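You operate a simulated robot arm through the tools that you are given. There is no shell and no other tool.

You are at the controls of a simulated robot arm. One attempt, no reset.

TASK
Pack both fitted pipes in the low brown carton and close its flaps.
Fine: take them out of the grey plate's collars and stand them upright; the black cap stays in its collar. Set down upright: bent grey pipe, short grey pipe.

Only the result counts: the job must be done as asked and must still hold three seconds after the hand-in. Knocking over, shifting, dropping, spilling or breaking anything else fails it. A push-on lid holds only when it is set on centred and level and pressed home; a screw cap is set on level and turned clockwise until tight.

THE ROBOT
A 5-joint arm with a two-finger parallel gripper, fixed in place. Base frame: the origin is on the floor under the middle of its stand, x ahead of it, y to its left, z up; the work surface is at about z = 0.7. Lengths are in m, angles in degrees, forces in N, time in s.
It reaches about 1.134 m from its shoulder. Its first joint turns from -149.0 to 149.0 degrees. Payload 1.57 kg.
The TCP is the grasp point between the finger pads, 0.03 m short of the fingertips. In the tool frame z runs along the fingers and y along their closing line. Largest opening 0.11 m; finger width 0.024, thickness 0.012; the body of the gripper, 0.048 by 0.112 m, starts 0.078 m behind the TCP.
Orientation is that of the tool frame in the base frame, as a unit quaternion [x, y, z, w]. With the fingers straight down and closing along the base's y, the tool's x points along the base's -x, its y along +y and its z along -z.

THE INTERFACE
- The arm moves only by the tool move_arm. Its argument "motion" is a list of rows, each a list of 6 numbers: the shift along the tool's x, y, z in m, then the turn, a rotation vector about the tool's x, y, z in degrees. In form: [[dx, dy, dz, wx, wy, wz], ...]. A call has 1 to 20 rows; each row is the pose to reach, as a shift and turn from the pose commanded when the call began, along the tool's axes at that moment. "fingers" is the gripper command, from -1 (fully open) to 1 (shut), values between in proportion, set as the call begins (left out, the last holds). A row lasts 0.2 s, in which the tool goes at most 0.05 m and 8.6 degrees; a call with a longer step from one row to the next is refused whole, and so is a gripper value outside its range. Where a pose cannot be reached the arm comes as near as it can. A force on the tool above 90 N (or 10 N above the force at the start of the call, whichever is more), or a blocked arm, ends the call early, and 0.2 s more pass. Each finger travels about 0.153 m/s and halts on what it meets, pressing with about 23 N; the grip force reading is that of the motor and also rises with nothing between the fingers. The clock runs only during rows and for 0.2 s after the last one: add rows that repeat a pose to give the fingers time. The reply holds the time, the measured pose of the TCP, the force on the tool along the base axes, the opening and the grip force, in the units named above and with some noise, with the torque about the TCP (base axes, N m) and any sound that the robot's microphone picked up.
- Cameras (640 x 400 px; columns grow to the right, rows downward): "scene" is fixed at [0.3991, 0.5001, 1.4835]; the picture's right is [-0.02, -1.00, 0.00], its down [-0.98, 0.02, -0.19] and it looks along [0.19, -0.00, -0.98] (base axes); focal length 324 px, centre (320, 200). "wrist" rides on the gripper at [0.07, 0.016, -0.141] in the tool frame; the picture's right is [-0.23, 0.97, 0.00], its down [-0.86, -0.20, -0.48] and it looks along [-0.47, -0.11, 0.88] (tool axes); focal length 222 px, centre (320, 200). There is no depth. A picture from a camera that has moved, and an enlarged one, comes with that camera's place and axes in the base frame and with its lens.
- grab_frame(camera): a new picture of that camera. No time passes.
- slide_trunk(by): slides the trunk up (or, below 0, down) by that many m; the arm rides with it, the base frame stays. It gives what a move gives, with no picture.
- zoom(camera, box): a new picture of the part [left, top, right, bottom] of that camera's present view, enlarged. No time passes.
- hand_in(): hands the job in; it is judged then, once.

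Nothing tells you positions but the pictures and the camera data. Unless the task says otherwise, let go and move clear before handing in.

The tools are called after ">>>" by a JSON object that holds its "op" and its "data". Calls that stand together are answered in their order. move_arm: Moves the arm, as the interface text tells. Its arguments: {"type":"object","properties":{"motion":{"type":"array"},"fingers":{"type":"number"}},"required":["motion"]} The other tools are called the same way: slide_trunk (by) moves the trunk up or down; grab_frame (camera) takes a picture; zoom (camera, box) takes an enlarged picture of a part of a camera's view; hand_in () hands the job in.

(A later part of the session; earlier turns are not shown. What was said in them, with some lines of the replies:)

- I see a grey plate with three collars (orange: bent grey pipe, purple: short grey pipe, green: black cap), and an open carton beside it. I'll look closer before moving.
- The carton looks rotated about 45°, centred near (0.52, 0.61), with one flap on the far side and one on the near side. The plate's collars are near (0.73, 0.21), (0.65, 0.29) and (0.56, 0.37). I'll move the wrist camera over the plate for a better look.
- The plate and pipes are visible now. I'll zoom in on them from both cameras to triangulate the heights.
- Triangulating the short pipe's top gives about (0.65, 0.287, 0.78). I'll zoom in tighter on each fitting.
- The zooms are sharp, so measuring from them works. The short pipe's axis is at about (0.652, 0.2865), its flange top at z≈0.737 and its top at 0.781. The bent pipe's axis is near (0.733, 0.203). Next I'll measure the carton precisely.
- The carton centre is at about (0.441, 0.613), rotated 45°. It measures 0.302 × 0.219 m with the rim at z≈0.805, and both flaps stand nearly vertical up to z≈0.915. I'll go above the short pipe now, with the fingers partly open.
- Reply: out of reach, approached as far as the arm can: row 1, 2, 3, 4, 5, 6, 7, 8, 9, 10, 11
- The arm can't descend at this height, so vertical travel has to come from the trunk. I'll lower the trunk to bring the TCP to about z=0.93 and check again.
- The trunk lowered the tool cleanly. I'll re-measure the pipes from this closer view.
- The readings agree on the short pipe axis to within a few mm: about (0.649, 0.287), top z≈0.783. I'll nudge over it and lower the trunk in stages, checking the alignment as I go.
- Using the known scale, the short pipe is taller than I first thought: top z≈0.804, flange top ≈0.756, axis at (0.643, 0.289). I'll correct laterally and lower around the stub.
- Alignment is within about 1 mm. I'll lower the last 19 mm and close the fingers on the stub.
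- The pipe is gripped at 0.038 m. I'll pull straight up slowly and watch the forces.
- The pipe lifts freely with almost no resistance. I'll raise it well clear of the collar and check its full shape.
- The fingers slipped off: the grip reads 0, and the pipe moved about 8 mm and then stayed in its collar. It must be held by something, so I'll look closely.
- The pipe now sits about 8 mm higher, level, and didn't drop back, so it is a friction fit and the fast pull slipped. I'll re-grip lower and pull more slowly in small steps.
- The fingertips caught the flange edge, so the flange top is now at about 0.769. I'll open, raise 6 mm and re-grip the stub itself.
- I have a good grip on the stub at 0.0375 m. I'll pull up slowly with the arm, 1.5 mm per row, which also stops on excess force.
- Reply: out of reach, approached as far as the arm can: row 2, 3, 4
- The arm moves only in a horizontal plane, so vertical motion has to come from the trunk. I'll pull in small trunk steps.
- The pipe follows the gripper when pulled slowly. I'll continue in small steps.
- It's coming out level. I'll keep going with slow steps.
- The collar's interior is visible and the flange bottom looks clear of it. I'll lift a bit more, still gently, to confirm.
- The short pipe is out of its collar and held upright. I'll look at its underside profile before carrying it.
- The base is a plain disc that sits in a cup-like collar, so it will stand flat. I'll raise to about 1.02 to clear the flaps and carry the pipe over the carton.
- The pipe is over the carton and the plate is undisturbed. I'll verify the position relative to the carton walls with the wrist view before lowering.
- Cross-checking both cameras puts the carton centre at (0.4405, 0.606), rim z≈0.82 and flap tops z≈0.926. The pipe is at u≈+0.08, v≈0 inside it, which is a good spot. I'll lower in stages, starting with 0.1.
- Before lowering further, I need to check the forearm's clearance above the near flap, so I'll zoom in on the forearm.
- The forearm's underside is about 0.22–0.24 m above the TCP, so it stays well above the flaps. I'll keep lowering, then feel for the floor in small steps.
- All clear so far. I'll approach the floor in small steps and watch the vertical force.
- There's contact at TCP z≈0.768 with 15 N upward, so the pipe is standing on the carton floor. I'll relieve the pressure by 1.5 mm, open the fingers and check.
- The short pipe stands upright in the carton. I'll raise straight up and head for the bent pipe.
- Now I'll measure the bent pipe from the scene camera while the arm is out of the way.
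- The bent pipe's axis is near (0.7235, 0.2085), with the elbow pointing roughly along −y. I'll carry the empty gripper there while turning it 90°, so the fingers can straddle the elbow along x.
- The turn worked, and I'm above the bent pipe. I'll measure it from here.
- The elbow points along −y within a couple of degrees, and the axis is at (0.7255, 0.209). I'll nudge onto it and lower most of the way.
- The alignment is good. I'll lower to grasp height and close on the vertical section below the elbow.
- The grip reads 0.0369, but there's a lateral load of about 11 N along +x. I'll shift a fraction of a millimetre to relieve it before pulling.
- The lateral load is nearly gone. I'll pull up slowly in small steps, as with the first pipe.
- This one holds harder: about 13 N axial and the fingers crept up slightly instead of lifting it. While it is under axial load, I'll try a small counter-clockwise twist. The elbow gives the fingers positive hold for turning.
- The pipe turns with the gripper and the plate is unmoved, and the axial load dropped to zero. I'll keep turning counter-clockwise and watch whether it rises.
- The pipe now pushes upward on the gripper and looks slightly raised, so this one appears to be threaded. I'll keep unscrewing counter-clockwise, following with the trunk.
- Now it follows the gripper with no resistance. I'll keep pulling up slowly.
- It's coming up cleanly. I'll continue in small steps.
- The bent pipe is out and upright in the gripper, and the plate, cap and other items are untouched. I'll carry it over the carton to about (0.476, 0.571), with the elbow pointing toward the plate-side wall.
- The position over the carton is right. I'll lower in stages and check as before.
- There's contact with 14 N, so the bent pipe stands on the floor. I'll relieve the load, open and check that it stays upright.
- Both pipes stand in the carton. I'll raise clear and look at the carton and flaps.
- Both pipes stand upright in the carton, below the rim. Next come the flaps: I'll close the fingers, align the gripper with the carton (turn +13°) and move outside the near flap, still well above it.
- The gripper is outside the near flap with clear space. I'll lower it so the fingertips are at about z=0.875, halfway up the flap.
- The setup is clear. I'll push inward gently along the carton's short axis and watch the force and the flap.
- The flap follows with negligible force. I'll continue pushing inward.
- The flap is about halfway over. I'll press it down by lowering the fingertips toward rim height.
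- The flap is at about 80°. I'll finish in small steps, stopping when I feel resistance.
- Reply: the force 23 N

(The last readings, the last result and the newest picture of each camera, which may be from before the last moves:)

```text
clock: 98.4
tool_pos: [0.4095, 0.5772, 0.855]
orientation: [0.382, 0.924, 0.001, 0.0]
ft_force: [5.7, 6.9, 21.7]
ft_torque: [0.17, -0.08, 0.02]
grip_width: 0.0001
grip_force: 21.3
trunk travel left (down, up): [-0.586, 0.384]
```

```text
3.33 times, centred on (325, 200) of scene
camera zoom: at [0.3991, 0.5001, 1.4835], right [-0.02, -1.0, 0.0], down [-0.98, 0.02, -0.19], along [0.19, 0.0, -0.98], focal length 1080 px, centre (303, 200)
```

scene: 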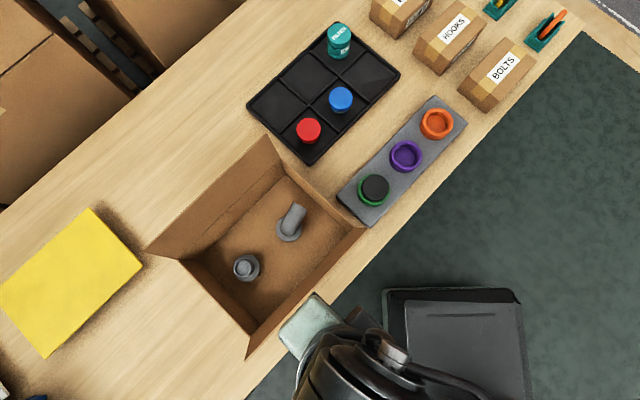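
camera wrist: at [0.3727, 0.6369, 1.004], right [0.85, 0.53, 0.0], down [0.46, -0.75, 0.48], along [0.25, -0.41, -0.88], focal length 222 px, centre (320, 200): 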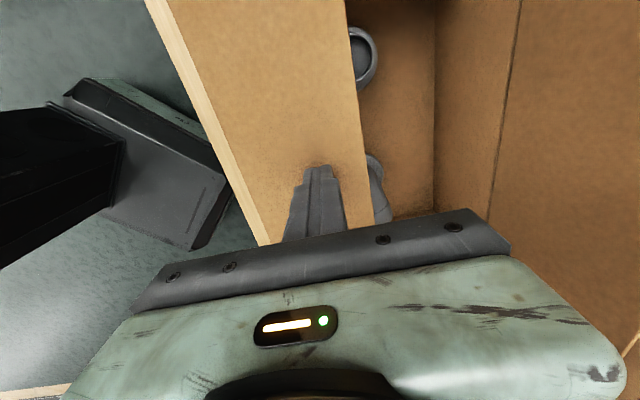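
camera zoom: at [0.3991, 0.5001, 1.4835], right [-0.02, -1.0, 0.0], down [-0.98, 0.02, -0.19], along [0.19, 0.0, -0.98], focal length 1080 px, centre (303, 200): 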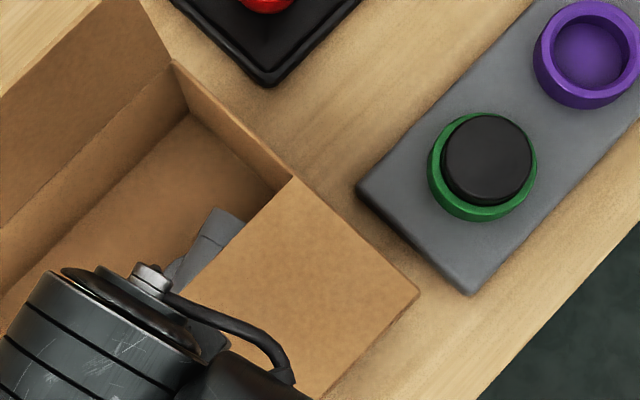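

There's firm resistance at tip height ≈0.825, so the flap is flat against its stop. I'll lift off and see whether it stays down.

>>> {"op": "slide_trunk", "data": {"by": 0.015}}

>>> {"op": "zoom", "data": {"camera": "wrist", "box": [140, 0, 460, 240]}}

>>> {"op": "slide_trunk", "data": {"by": 0.18}}

>>> {"op": "grab_frame", "data": {"camera": "wrist"}}

>>> {"op": "grab_frame", "data": {"camera": "scene"}}

```text
clock: 99.1
tool_pos: [0.4102, 0.5766, 0.8678]
orientation: [0.382, 0.924, 0.0, 0.0]
ft_force: [0.4, -0.4, -0.4]
ft_torque: [-0.01, -0.02, 0.0]
grip_width: 0.0002
grip_force: 21.2
trunk travel left (down, up): [-0.601, 0.369]
```

```text
1.67 times, centred on (300, 120) of wrist
camera zoom: at [0.3726, 0.6369, 1.01], right [0.85, 0.53, 0.0], down [0.46, -0.75, 0.48], along [0.25, -0.41, -0.88], focal length 370 px, centre (353, 333)
```

zoom: 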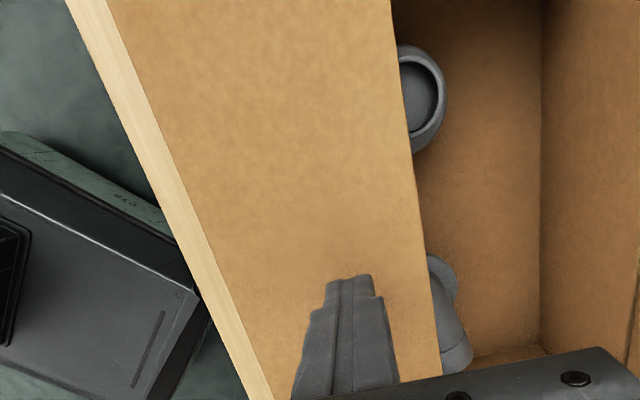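

```text
clock: 101.1
tool_pos: [0.4104, 0.5771, 1.0485]
orientation: [0.382, 0.924, 0.0, 0.0]
ft_force: [0.4, 0.0, -0.4]
ft_torque: [0.01, 0.02, -0.01]
grip_width: 0.0
grip_force: 21.0
trunk travel left (down, up): [-0.781, 0.189]
```

```text
taken
camera wrist: at [0.3727, 0.6371, 1.19], right [0.85, 0.53, 0.0], down [0.46, -0.75, 0.48], along [0.25, -0.41, -0.88], focal length 222 px, centre (320, 200)
```

wrist: 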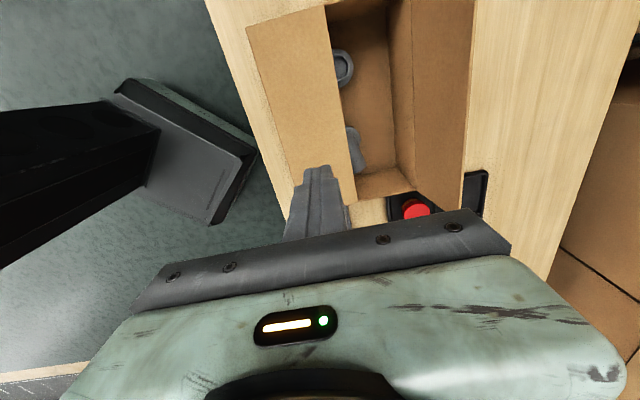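

```text
taken
```

scene: 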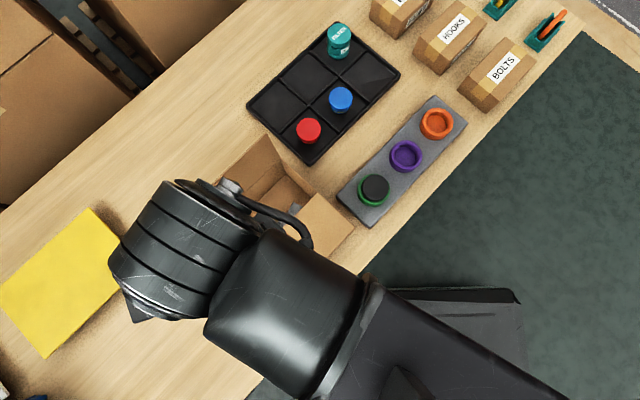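

The near flap stays down. I'll move over the far flap to its outside, staying above flap height.

>>> {"op": "move_arm", "data": {"motion": [[0, 0.01, 0, 0, 0, 0], [0, 0.03, 0, 0, 0, 0], [0, 0.055, 0, 0, 0, 0], [0, 0.08, 0, 0, 0, 0], [0, 0.105, 0, 0, 0, 0], [0, 0.13, 0, 0, 0, 0], [0, 0.155, 0, 0, 0, 0], [0, 0.18, 0, 0, 0, 0], [0, 0.205, 0, 0, 0, 0], [0, 0.225, 0, 0, 0, 0], [0, 0.232, 0, 0, 0, 0], [0, 0.232, 0, 0, 0, 0]], "fingers": 1}}

>>> {"op": "grab_frame", "data": {"camera": "wrist"}}

>>> {"op": "grab_frame", "data": {"camera": "scene"}}

```text
clock: 103.7
tool_pos: [0.5677, 0.7332, 1.0478]
orientation: [0.382, 0.924, 0.001, 0.0]
ft_force: [0.1, 0.9, -0.1]
ft_torque: [-0.01, -0.01, 0.04]
grip_width: 0.0
grip_force: 21.6
out of reach, approached as far as the arm can: row 10, 11, 12
trunk travel left (down, up): [-0.781, 0.189]
```

```text
taken
camera wrist: at [0.5292, 0.7922, 1.1901], right [0.85, 0.53, 0.0], down [0.46, -0.75, 0.48], along [0.25, -0.4, -0.88], focal length 222 px, centre (320, 200)
```

wrist: 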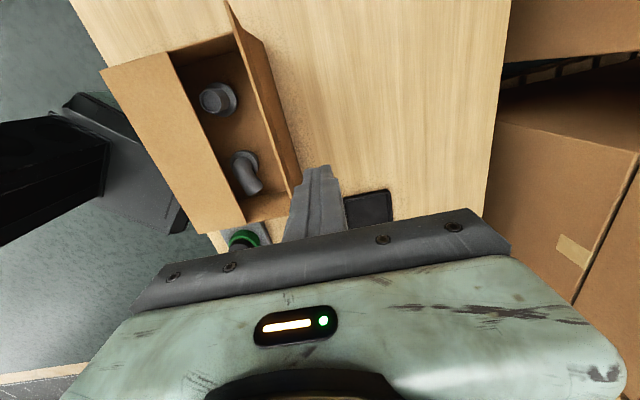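

```text
taken
```

scene: 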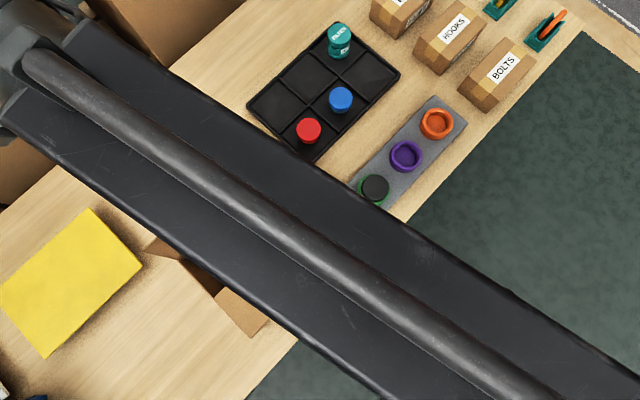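

The arm reaches v≈+0.178, so the finger face is about 4 cm outside the far flap's top edge, which is enough. I'll lower to mid-flap height.

>>> {"op": "slide_trunk", "data": {"by": -0.07}}

>>> {"op": "grab_frame", "data": {"camera": "wrist"}}

>>> {"op": "slide_trunk", "data": {"by": -0.072}}

>>> {"op": "grab_frame", "data": {"camera": "wrist"}}

>>> {"op": "grab_frame", "data": {"camera": "scene"}}

```text
clock: 104.7
tool_pos: [0.5669, 0.734, 0.9779]
orientation: [0.383, 0.924, 0.001, 0.001]
ft_force: [-0.3, 0.5, -0.1]
ft_torque: [-0.01, -0.04, -0.01]
grip_width: 0.0001
grip_force: 21.2
trunk travel left (down, up): [-0.711, 0.259]
```

```text
taken
camera wrist: at [0.5291, 0.7921, 1.1202], right [0.85, 0.53, 0.0], down [0.46, -0.75, 0.48], along [0.25, -0.4, -0.88], focal length 222 px, centre (320, 200)
```

wrist: 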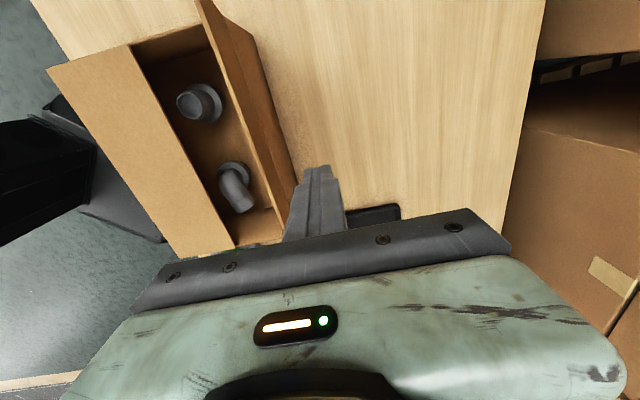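

```text
clock: 105.8
tool_pos: [0.5664, 0.7326, 0.9052]
orientation: [0.383, 0.924, 0.001, 0.001]
ft_force: [0.5, -0.9, 0.1]
ft_torque: [0.01, -0.04, -0.02]
grip_width: 0.0
grip_force: 21.2
trunk travel left (down, up): [-0.639, 0.331]
```

```text
taken
camera wrist: at [0.5291, 0.7921, 1.0482], right [0.85, 0.53, 0.0], down [0.46, -0.75, 0.48], along [0.25, -0.4, -0.88], focal length 222 px, centre (320, 200)
```

wrist: 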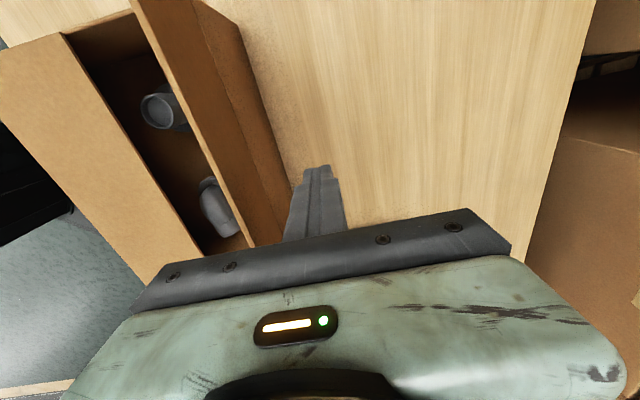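

```text
taken
```

scene: 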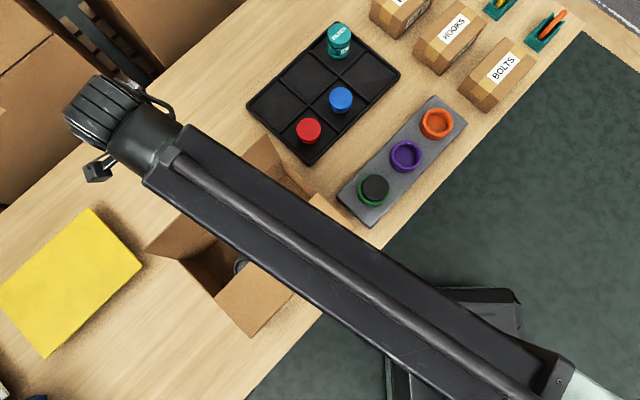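

The finger is clearly on the outer side of the far flap. I'll push it inward gently.

>>> {"op": "move_arm", "data": {"motion": [[0, -0.008, 0, 0, 0, 0], [0, -0.016, 0, 0, 0, 0], [0, -0.024, 0, 0, 0, 0], [0, -0.032, 0, 0, 0, 0], [0, -0.04, 0, 0, 0, 0], [0, -0.048, 0, 0, 0, 0], [0, -0.056, 0, 0, 0, 0], [0, -0.064, 0, 0, 0, 0], [0, -0.072, 0, 0, 0, 0], [0, -0.072, 0, 0, 0, 0]], "fingers": 1}}

>>> {"op": "grab_frame", "data": {"camera": "wrist"}}

>>> {"op": "grab_frame", "data": {"camera": "scene"}}

```text
clock: 108.0
tool_pos: [0.5151, 0.6822, 0.9068]
orientation: [0.382, 0.924, 0.002, 0.001]
ft_force: [-0.3, 0.4, -0.1]
ft_torque: [0.01, 0.0, -0.04]
grip_width: 0.0
grip_force: 20.7
trunk travel left (down, up): [-0.639, 0.331]
```

```text
taken
camera wrist: at [0.4784, 0.741, 1.0481], right [0.85, 0.53, 0.0], down [0.46, -0.75, 0.48], along [0.25, -0.4, -0.88], focal length 222 px, centre (320, 200)
```

wrist: 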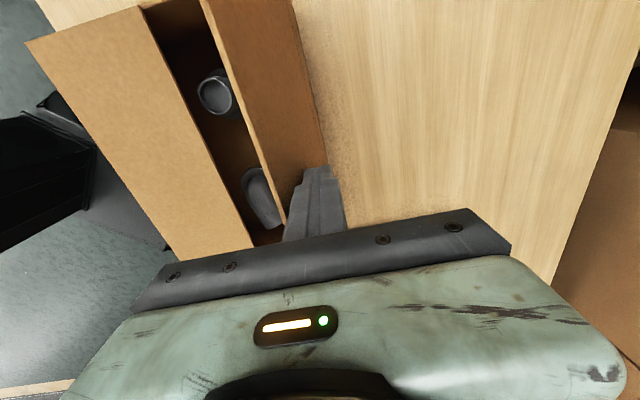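

```text
taken
```

scene: 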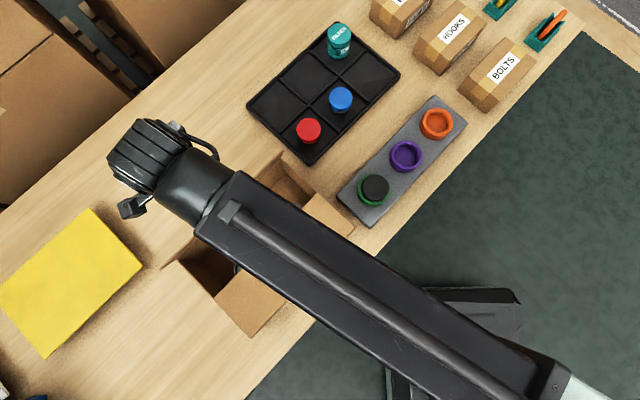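

It's following. I'll continue pushing.

>>> {"op": "move_arm", "data": {"motion": [[0, -0.008, 0, 0, 0, 0], [0, -0.016, 0, 0, 0, 0], [0, -0.024, 0, 0, 0, 0], [0, -0.032, 0, 0, 0, 0], [0, -0.04, 0, 0, 0, 0], [0, -0.048, 0, 0, 0, 0], [0, -0.056, 0, 0, 0, 0], [0, -0.064, 0, 0, 0, 0], [0, -0.064, 0, 0, 0, 0]], "fingers": 1}}

>>> {"op": "slide_trunk", "data": {"by": -0.03}}

>>> {"op": "grab_frame", "data": {"camera": "wrist"}}

>>> {"op": "grab_frame", "data": {"camera": "scene"}}

```text
clock: 110.0
tool_pos: [0.4704, 0.6375, 0.9061]
orientation: [0.382, 0.924, 0.001, 0.001]
ft_force: [-0.2, -0.3, 0.6]
ft_torque: [0.0, -0.02, 0.02]
grip_width: 0.0001
grip_force: 21.3
trunk travel left (down, up): [-0.639, 0.331]
```

```text
clock: 110.8
tool_pos: [0.4717, 0.6355, 0.8765]
orientation: [0.382, 0.924, 0.002, 0.0]
ft_force: [-0.6, 1.4, -0.6]
ft_torque: [-0.05, 0.02, 0.0]
grip_width: 0.0001
grip_force: 21.7
trunk travel left (down, up): [-0.609, 0.361]
```

```text
taken
camera wrist: at [0.4329, 0.6957, 1.0181], right [0.85, 0.53, 0.0], down [0.46, -0.75, 0.48], along [0.25, -0.4, -0.88], focal length 222 px, centre (320, 200)
```

wrist: 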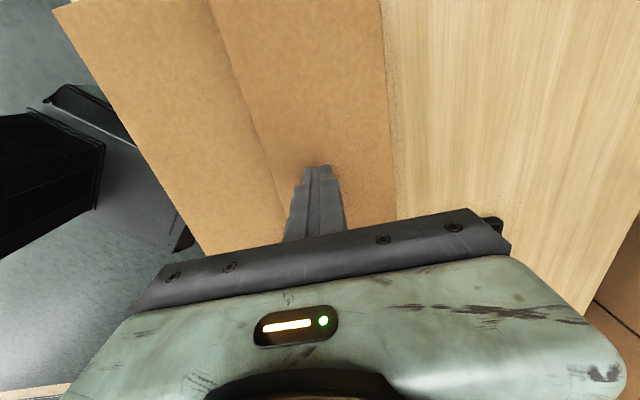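

```text
taken
```

scene: 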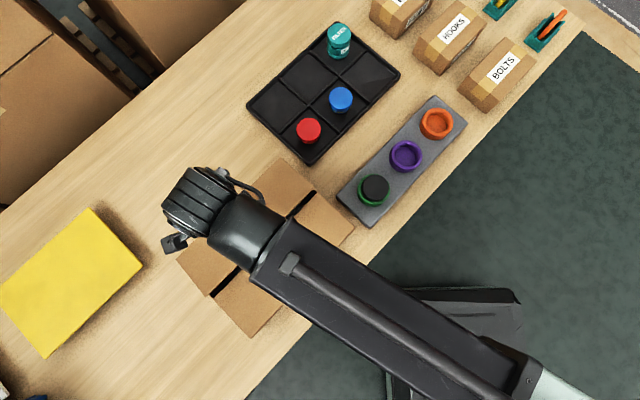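

Almost there. I'll press down to the stop in small steps, as on the first flap.

>>> {"op": "slide_trunk", "data": {"by": -0.013}}

>>> {"op": "slide_trunk", "data": {"by": -0.004}}

>>> {"op": "slide_trunk", "data": {"by": -0.003}}

>>> {"op": "slide_trunk", "data": {"by": -0.002}}

>>> {"op": "zoom", "data": {"camera": "wrist", "box": [60, 0, 440, 240]}}

>>> {"op": "zoom", "data": {"camera": "scene", "box": [140, 140, 380, 350]}}

```text
clock: 111.4
tool_pos: [0.4709, 0.6368, 0.8627]
orientation: [0.383, 0.924, 0.002, 0.001]
ft_force: [0.7, 0.6, -0.3]
ft_torque: [-0.03, 0.05, -0.02]
grip_width: 0.0
grip_force: 20.9
trunk travel left (down, up): [-0.596, 0.374]
```

```text
clock: 111.9
tool_pos: [0.4695, 0.6376, 0.8592]
orientation: [0.382, 0.924, 0.001, 0.0]
ft_force: [-0.2, 0.0, -0.4]
ft_torque: [-0.01, 0.0, 0.0]
grip_width: 0.0003
grip_force: 21.4
trunk travel left (down, up): [-0.592, 0.378]
```

```text
clock: 112.5
tool_pos: [0.4703, 0.635, 0.8557]
orientation: [0.383, 0.924, 0.001, 0.002]
ft_force: [1.0, 0.2, -0.4]
ft_torque: [-0.02, -0.01, 0.0]
grip_width: 0.0
grip_force: 21.0
trunk travel left (down, up): [-0.589, 0.381]
```

```text
clock: 113.0
tool_pos: [0.4704, 0.6367, 0.8549]
orientation: [0.383, 0.924, 0.002, 0.0]
ft_force: [1.4, 2.9, 9.8]
ft_torque: [0.05, -0.12, 0.02]
grip_width: 0.0
grip_force: 21.1
trunk travel left (down, up): [-0.587, 0.383]
```

```text
1.67 times, centred on (250, 120) of wrist
camera zoom: at [0.4328, 0.6956, 0.9967], right [0.85, 0.53, 0.0], down [0.46, -0.75, 0.48], along [0.26, -0.4, -0.88], focal length 370 px, centre (437, 333)
```

zoom: 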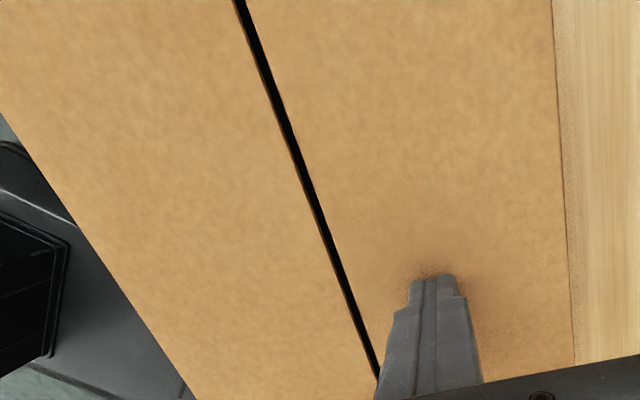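

```text
1.90 times, centred on (260, 245) of scene
camera zoom: at [0.3991, 0.5001, 1.4835], right [-0.02, -1.0, 0.0], down [-0.98, 0.02, -0.19], along [0.19, 0.0, -0.98], focal length 617 px, centre (434, 114)
```

zoom: 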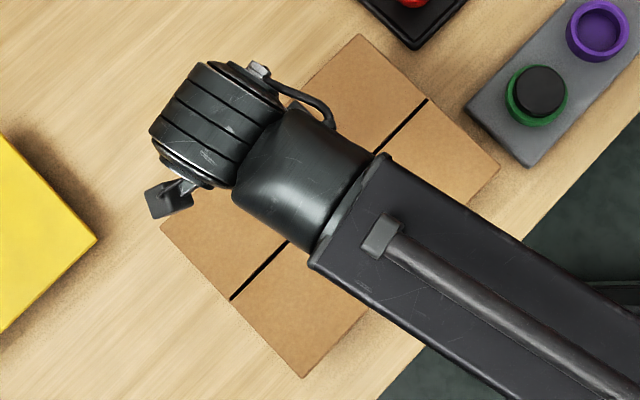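

Both flaps lie flat with a thin gap between them, and the stop is felt at about 10 N. I'll press 1 mm more, then lift off and inspect.

>>> {"op": "slide_trunk", "data": {"by": -0.001}}

>>> {"op": "slide_trunk", "data": {"by": 0.02}}

>>> {"op": "slide_trunk", "data": {"by": 0.2}}

>>> {"op": "grab_frame", "data": {"camera": "wrist"}}

>>> {"op": "grab_frame", "data": {"camera": "scene"}}

```text
clock: 113.5
tool_pos: [0.4699, 0.6372, 0.8549]
orientation: [0.382, 0.924, 0.002, 0.001]
ft_force: [6.4, 7.8, 22.4]
ft_torque: [0.26, -0.23, 0.03]
grip_width: 0.0
grip_force: 21.4
trunk travel left (down, up): [-0.586, 0.384]
```

```text
clock: 114.2
tool_pos: [0.4699, 0.6364, 0.8731]
orientation: [0.383, 0.924, 0.001, 0.002]
ft_force: [0.6, 0.1, 0.5]
ft_torque: [-0.01, 0.01, 0.03]
grip_width: 0.0001
grip_force: 21.0
trunk travel left (down, up): [-0.606, 0.364]
```

```text
clock: 116.3
tool_pos: [0.4712, 0.6366, 1.073]
orientation: [0.382, 0.924, 0.001, 0.001]
ft_force: [-0.1, -0.7, -0.5]
ft_torque: [0.0, 0.01, 0.01]
grip_width: 0.0
grip_force: 21.3
trunk travel left (down, up): [-0.806, 0.164]
```

```text
taken
camera wrist: at [0.433, 0.6958, 1.215], right [0.85, 0.53, 0.0], down [0.46, -0.75, 0.48], along [0.25, -0.4, -0.88], focal length 222 px, centre (320, 200)
```

wrist: 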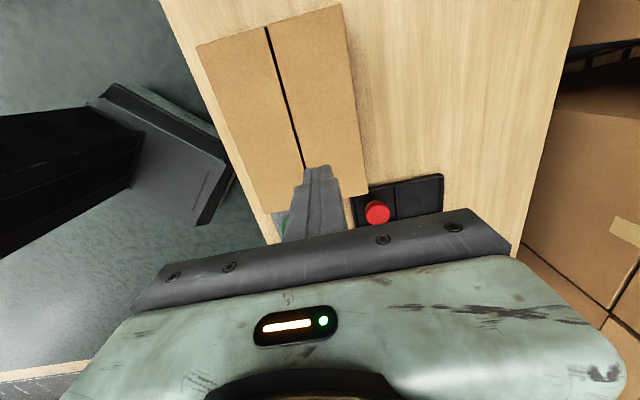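

```text
taken
```

scene: 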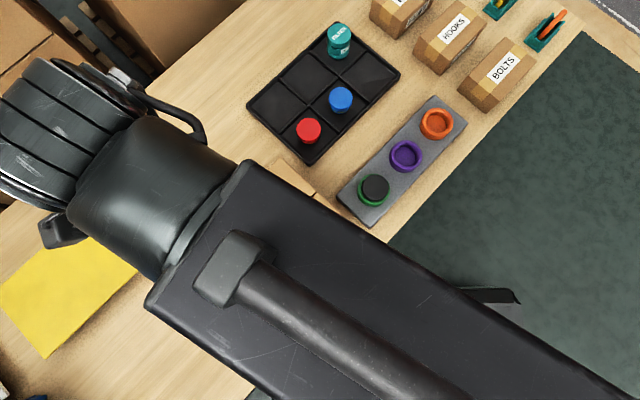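

Both flaps stay closed. I'll move the arm well clear to inspect the whole scene.

>>> {"op": "move_arm", "data": {"motion": [[-0.006, -0.009, 0, 0, 0, 0], [-0.018, -0.028, 0, 0, 0, 0], [-0.036, -0.056, 0, 0, 0, 0], [-0.054, -0.084, 0, 0, 0, 0], [-0.072, -0.112, 0, 0, 0, 0], [-0.09, -0.14, 0, 0, 0, 0], [-0.108, -0.168, 0, 0, 0, 0], [-0.126, -0.196, 0, 0, 0, 0], [-0.144, -0.224, 0, 0, 0, 0], [-0.162, -0.25, 0, 0, 0, 0], [-0.177, -0.272, 0, 0, 0, 0], [-0.1838, -0.2828, 0, 0, 0, 0], [-0.1838, -0.2828, 0, 0, 0, 0]], "fingers": -0.3}}

>>> {"op": "grab_frame", "data": {"camera": "scene"}}

>>> {"op": "zoom", "data": {"camera": "scene", "box": [140, 120, 380, 350]}}

>>> {"op": "zoom", "data": {"camera": "scene", "box": [330, 80, 480, 240]}}

```text
clock: 119.1
tool_pos: [0.4428, 0.3467, 1.0721]
orientation: [0.383, 0.924, 0.001, 0.0]
ft_force: [-0.1, -0.3, -0.2]
ft_torque: [0.02, 0.0, 0.03]
grip_width: 0.0714
grip_force: 0.1
out of reach, approached as far as the arm can: row 10, 11, 12, 13
trunk travel left (down, up): [-0.806, 0.164]
```

```text
taken
```

scene: 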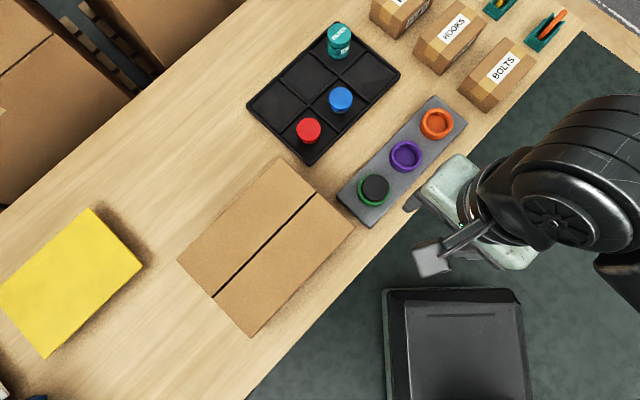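

```text
1.74 times, centred on (260, 235) of scene
camera zoom: at [0.3991, 0.5001, 1.4835], right [-0.02, -1.0, 0.0], down [-0.98, 0.02, -0.19], along [0.19, 0.0, -0.98], focal length 564 px, centre (424, 139)
```

zoom: 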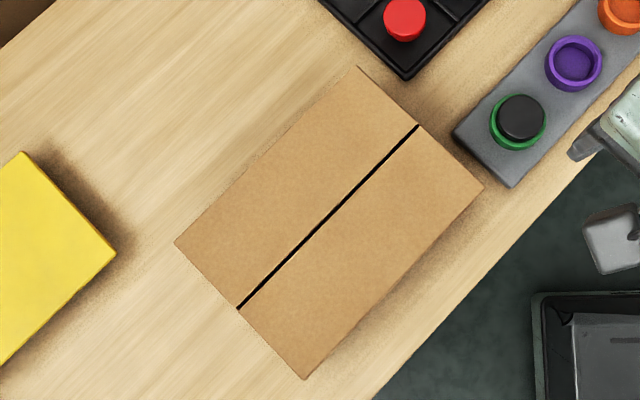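

```text
2.50 times, centred on (405, 160) of scene
camera zoom: at [0.3991, 0.5001, 1.4835], right [-0.02, -1.0, 0.0], down [-0.98, 0.02, -0.19], along [0.19, 0.0, -0.98], focal length 810 px, centre (108, 300)
```

zoom: 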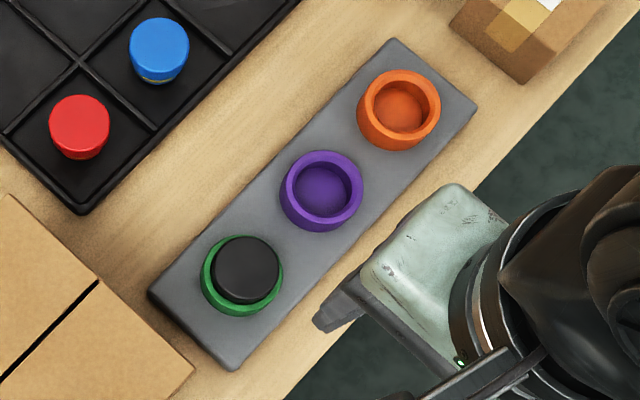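

The carton is closed flat and hasn't shifted. The plate, black cap, tray and boxes are where they were, and the gripper is empty and clear. I'm handing in.

>>> {"op": "hand_in", "data": {}}

```text
The job is handed in.
```

Both grey pipes are in the brown carton and both flaps are closed; I've handed the job in, but no verdict came back.

- **Pipes:** I last saw both standing upright, well below the rim, before I closed the flaps. The short pipe came out with a slow straight pull. The bent pipe needed about 58° of counter-clockwise turning before it would lift.
- **One slip:** my first pull on the short pipe was too fast and the fingers slid off, leaving it about 8 mm up in its collar. I gripped it again and pulled it out slowly.
- **Flaps:** both were pressed down to their stops and stayed flat after I lifted off.
- **Everything else:** the black cap is still in its collar. In the final pictures the plate and carton are where they started, and the tray, boxes and yellow block look undisturbed. The gripper is empty and clear of the carton.
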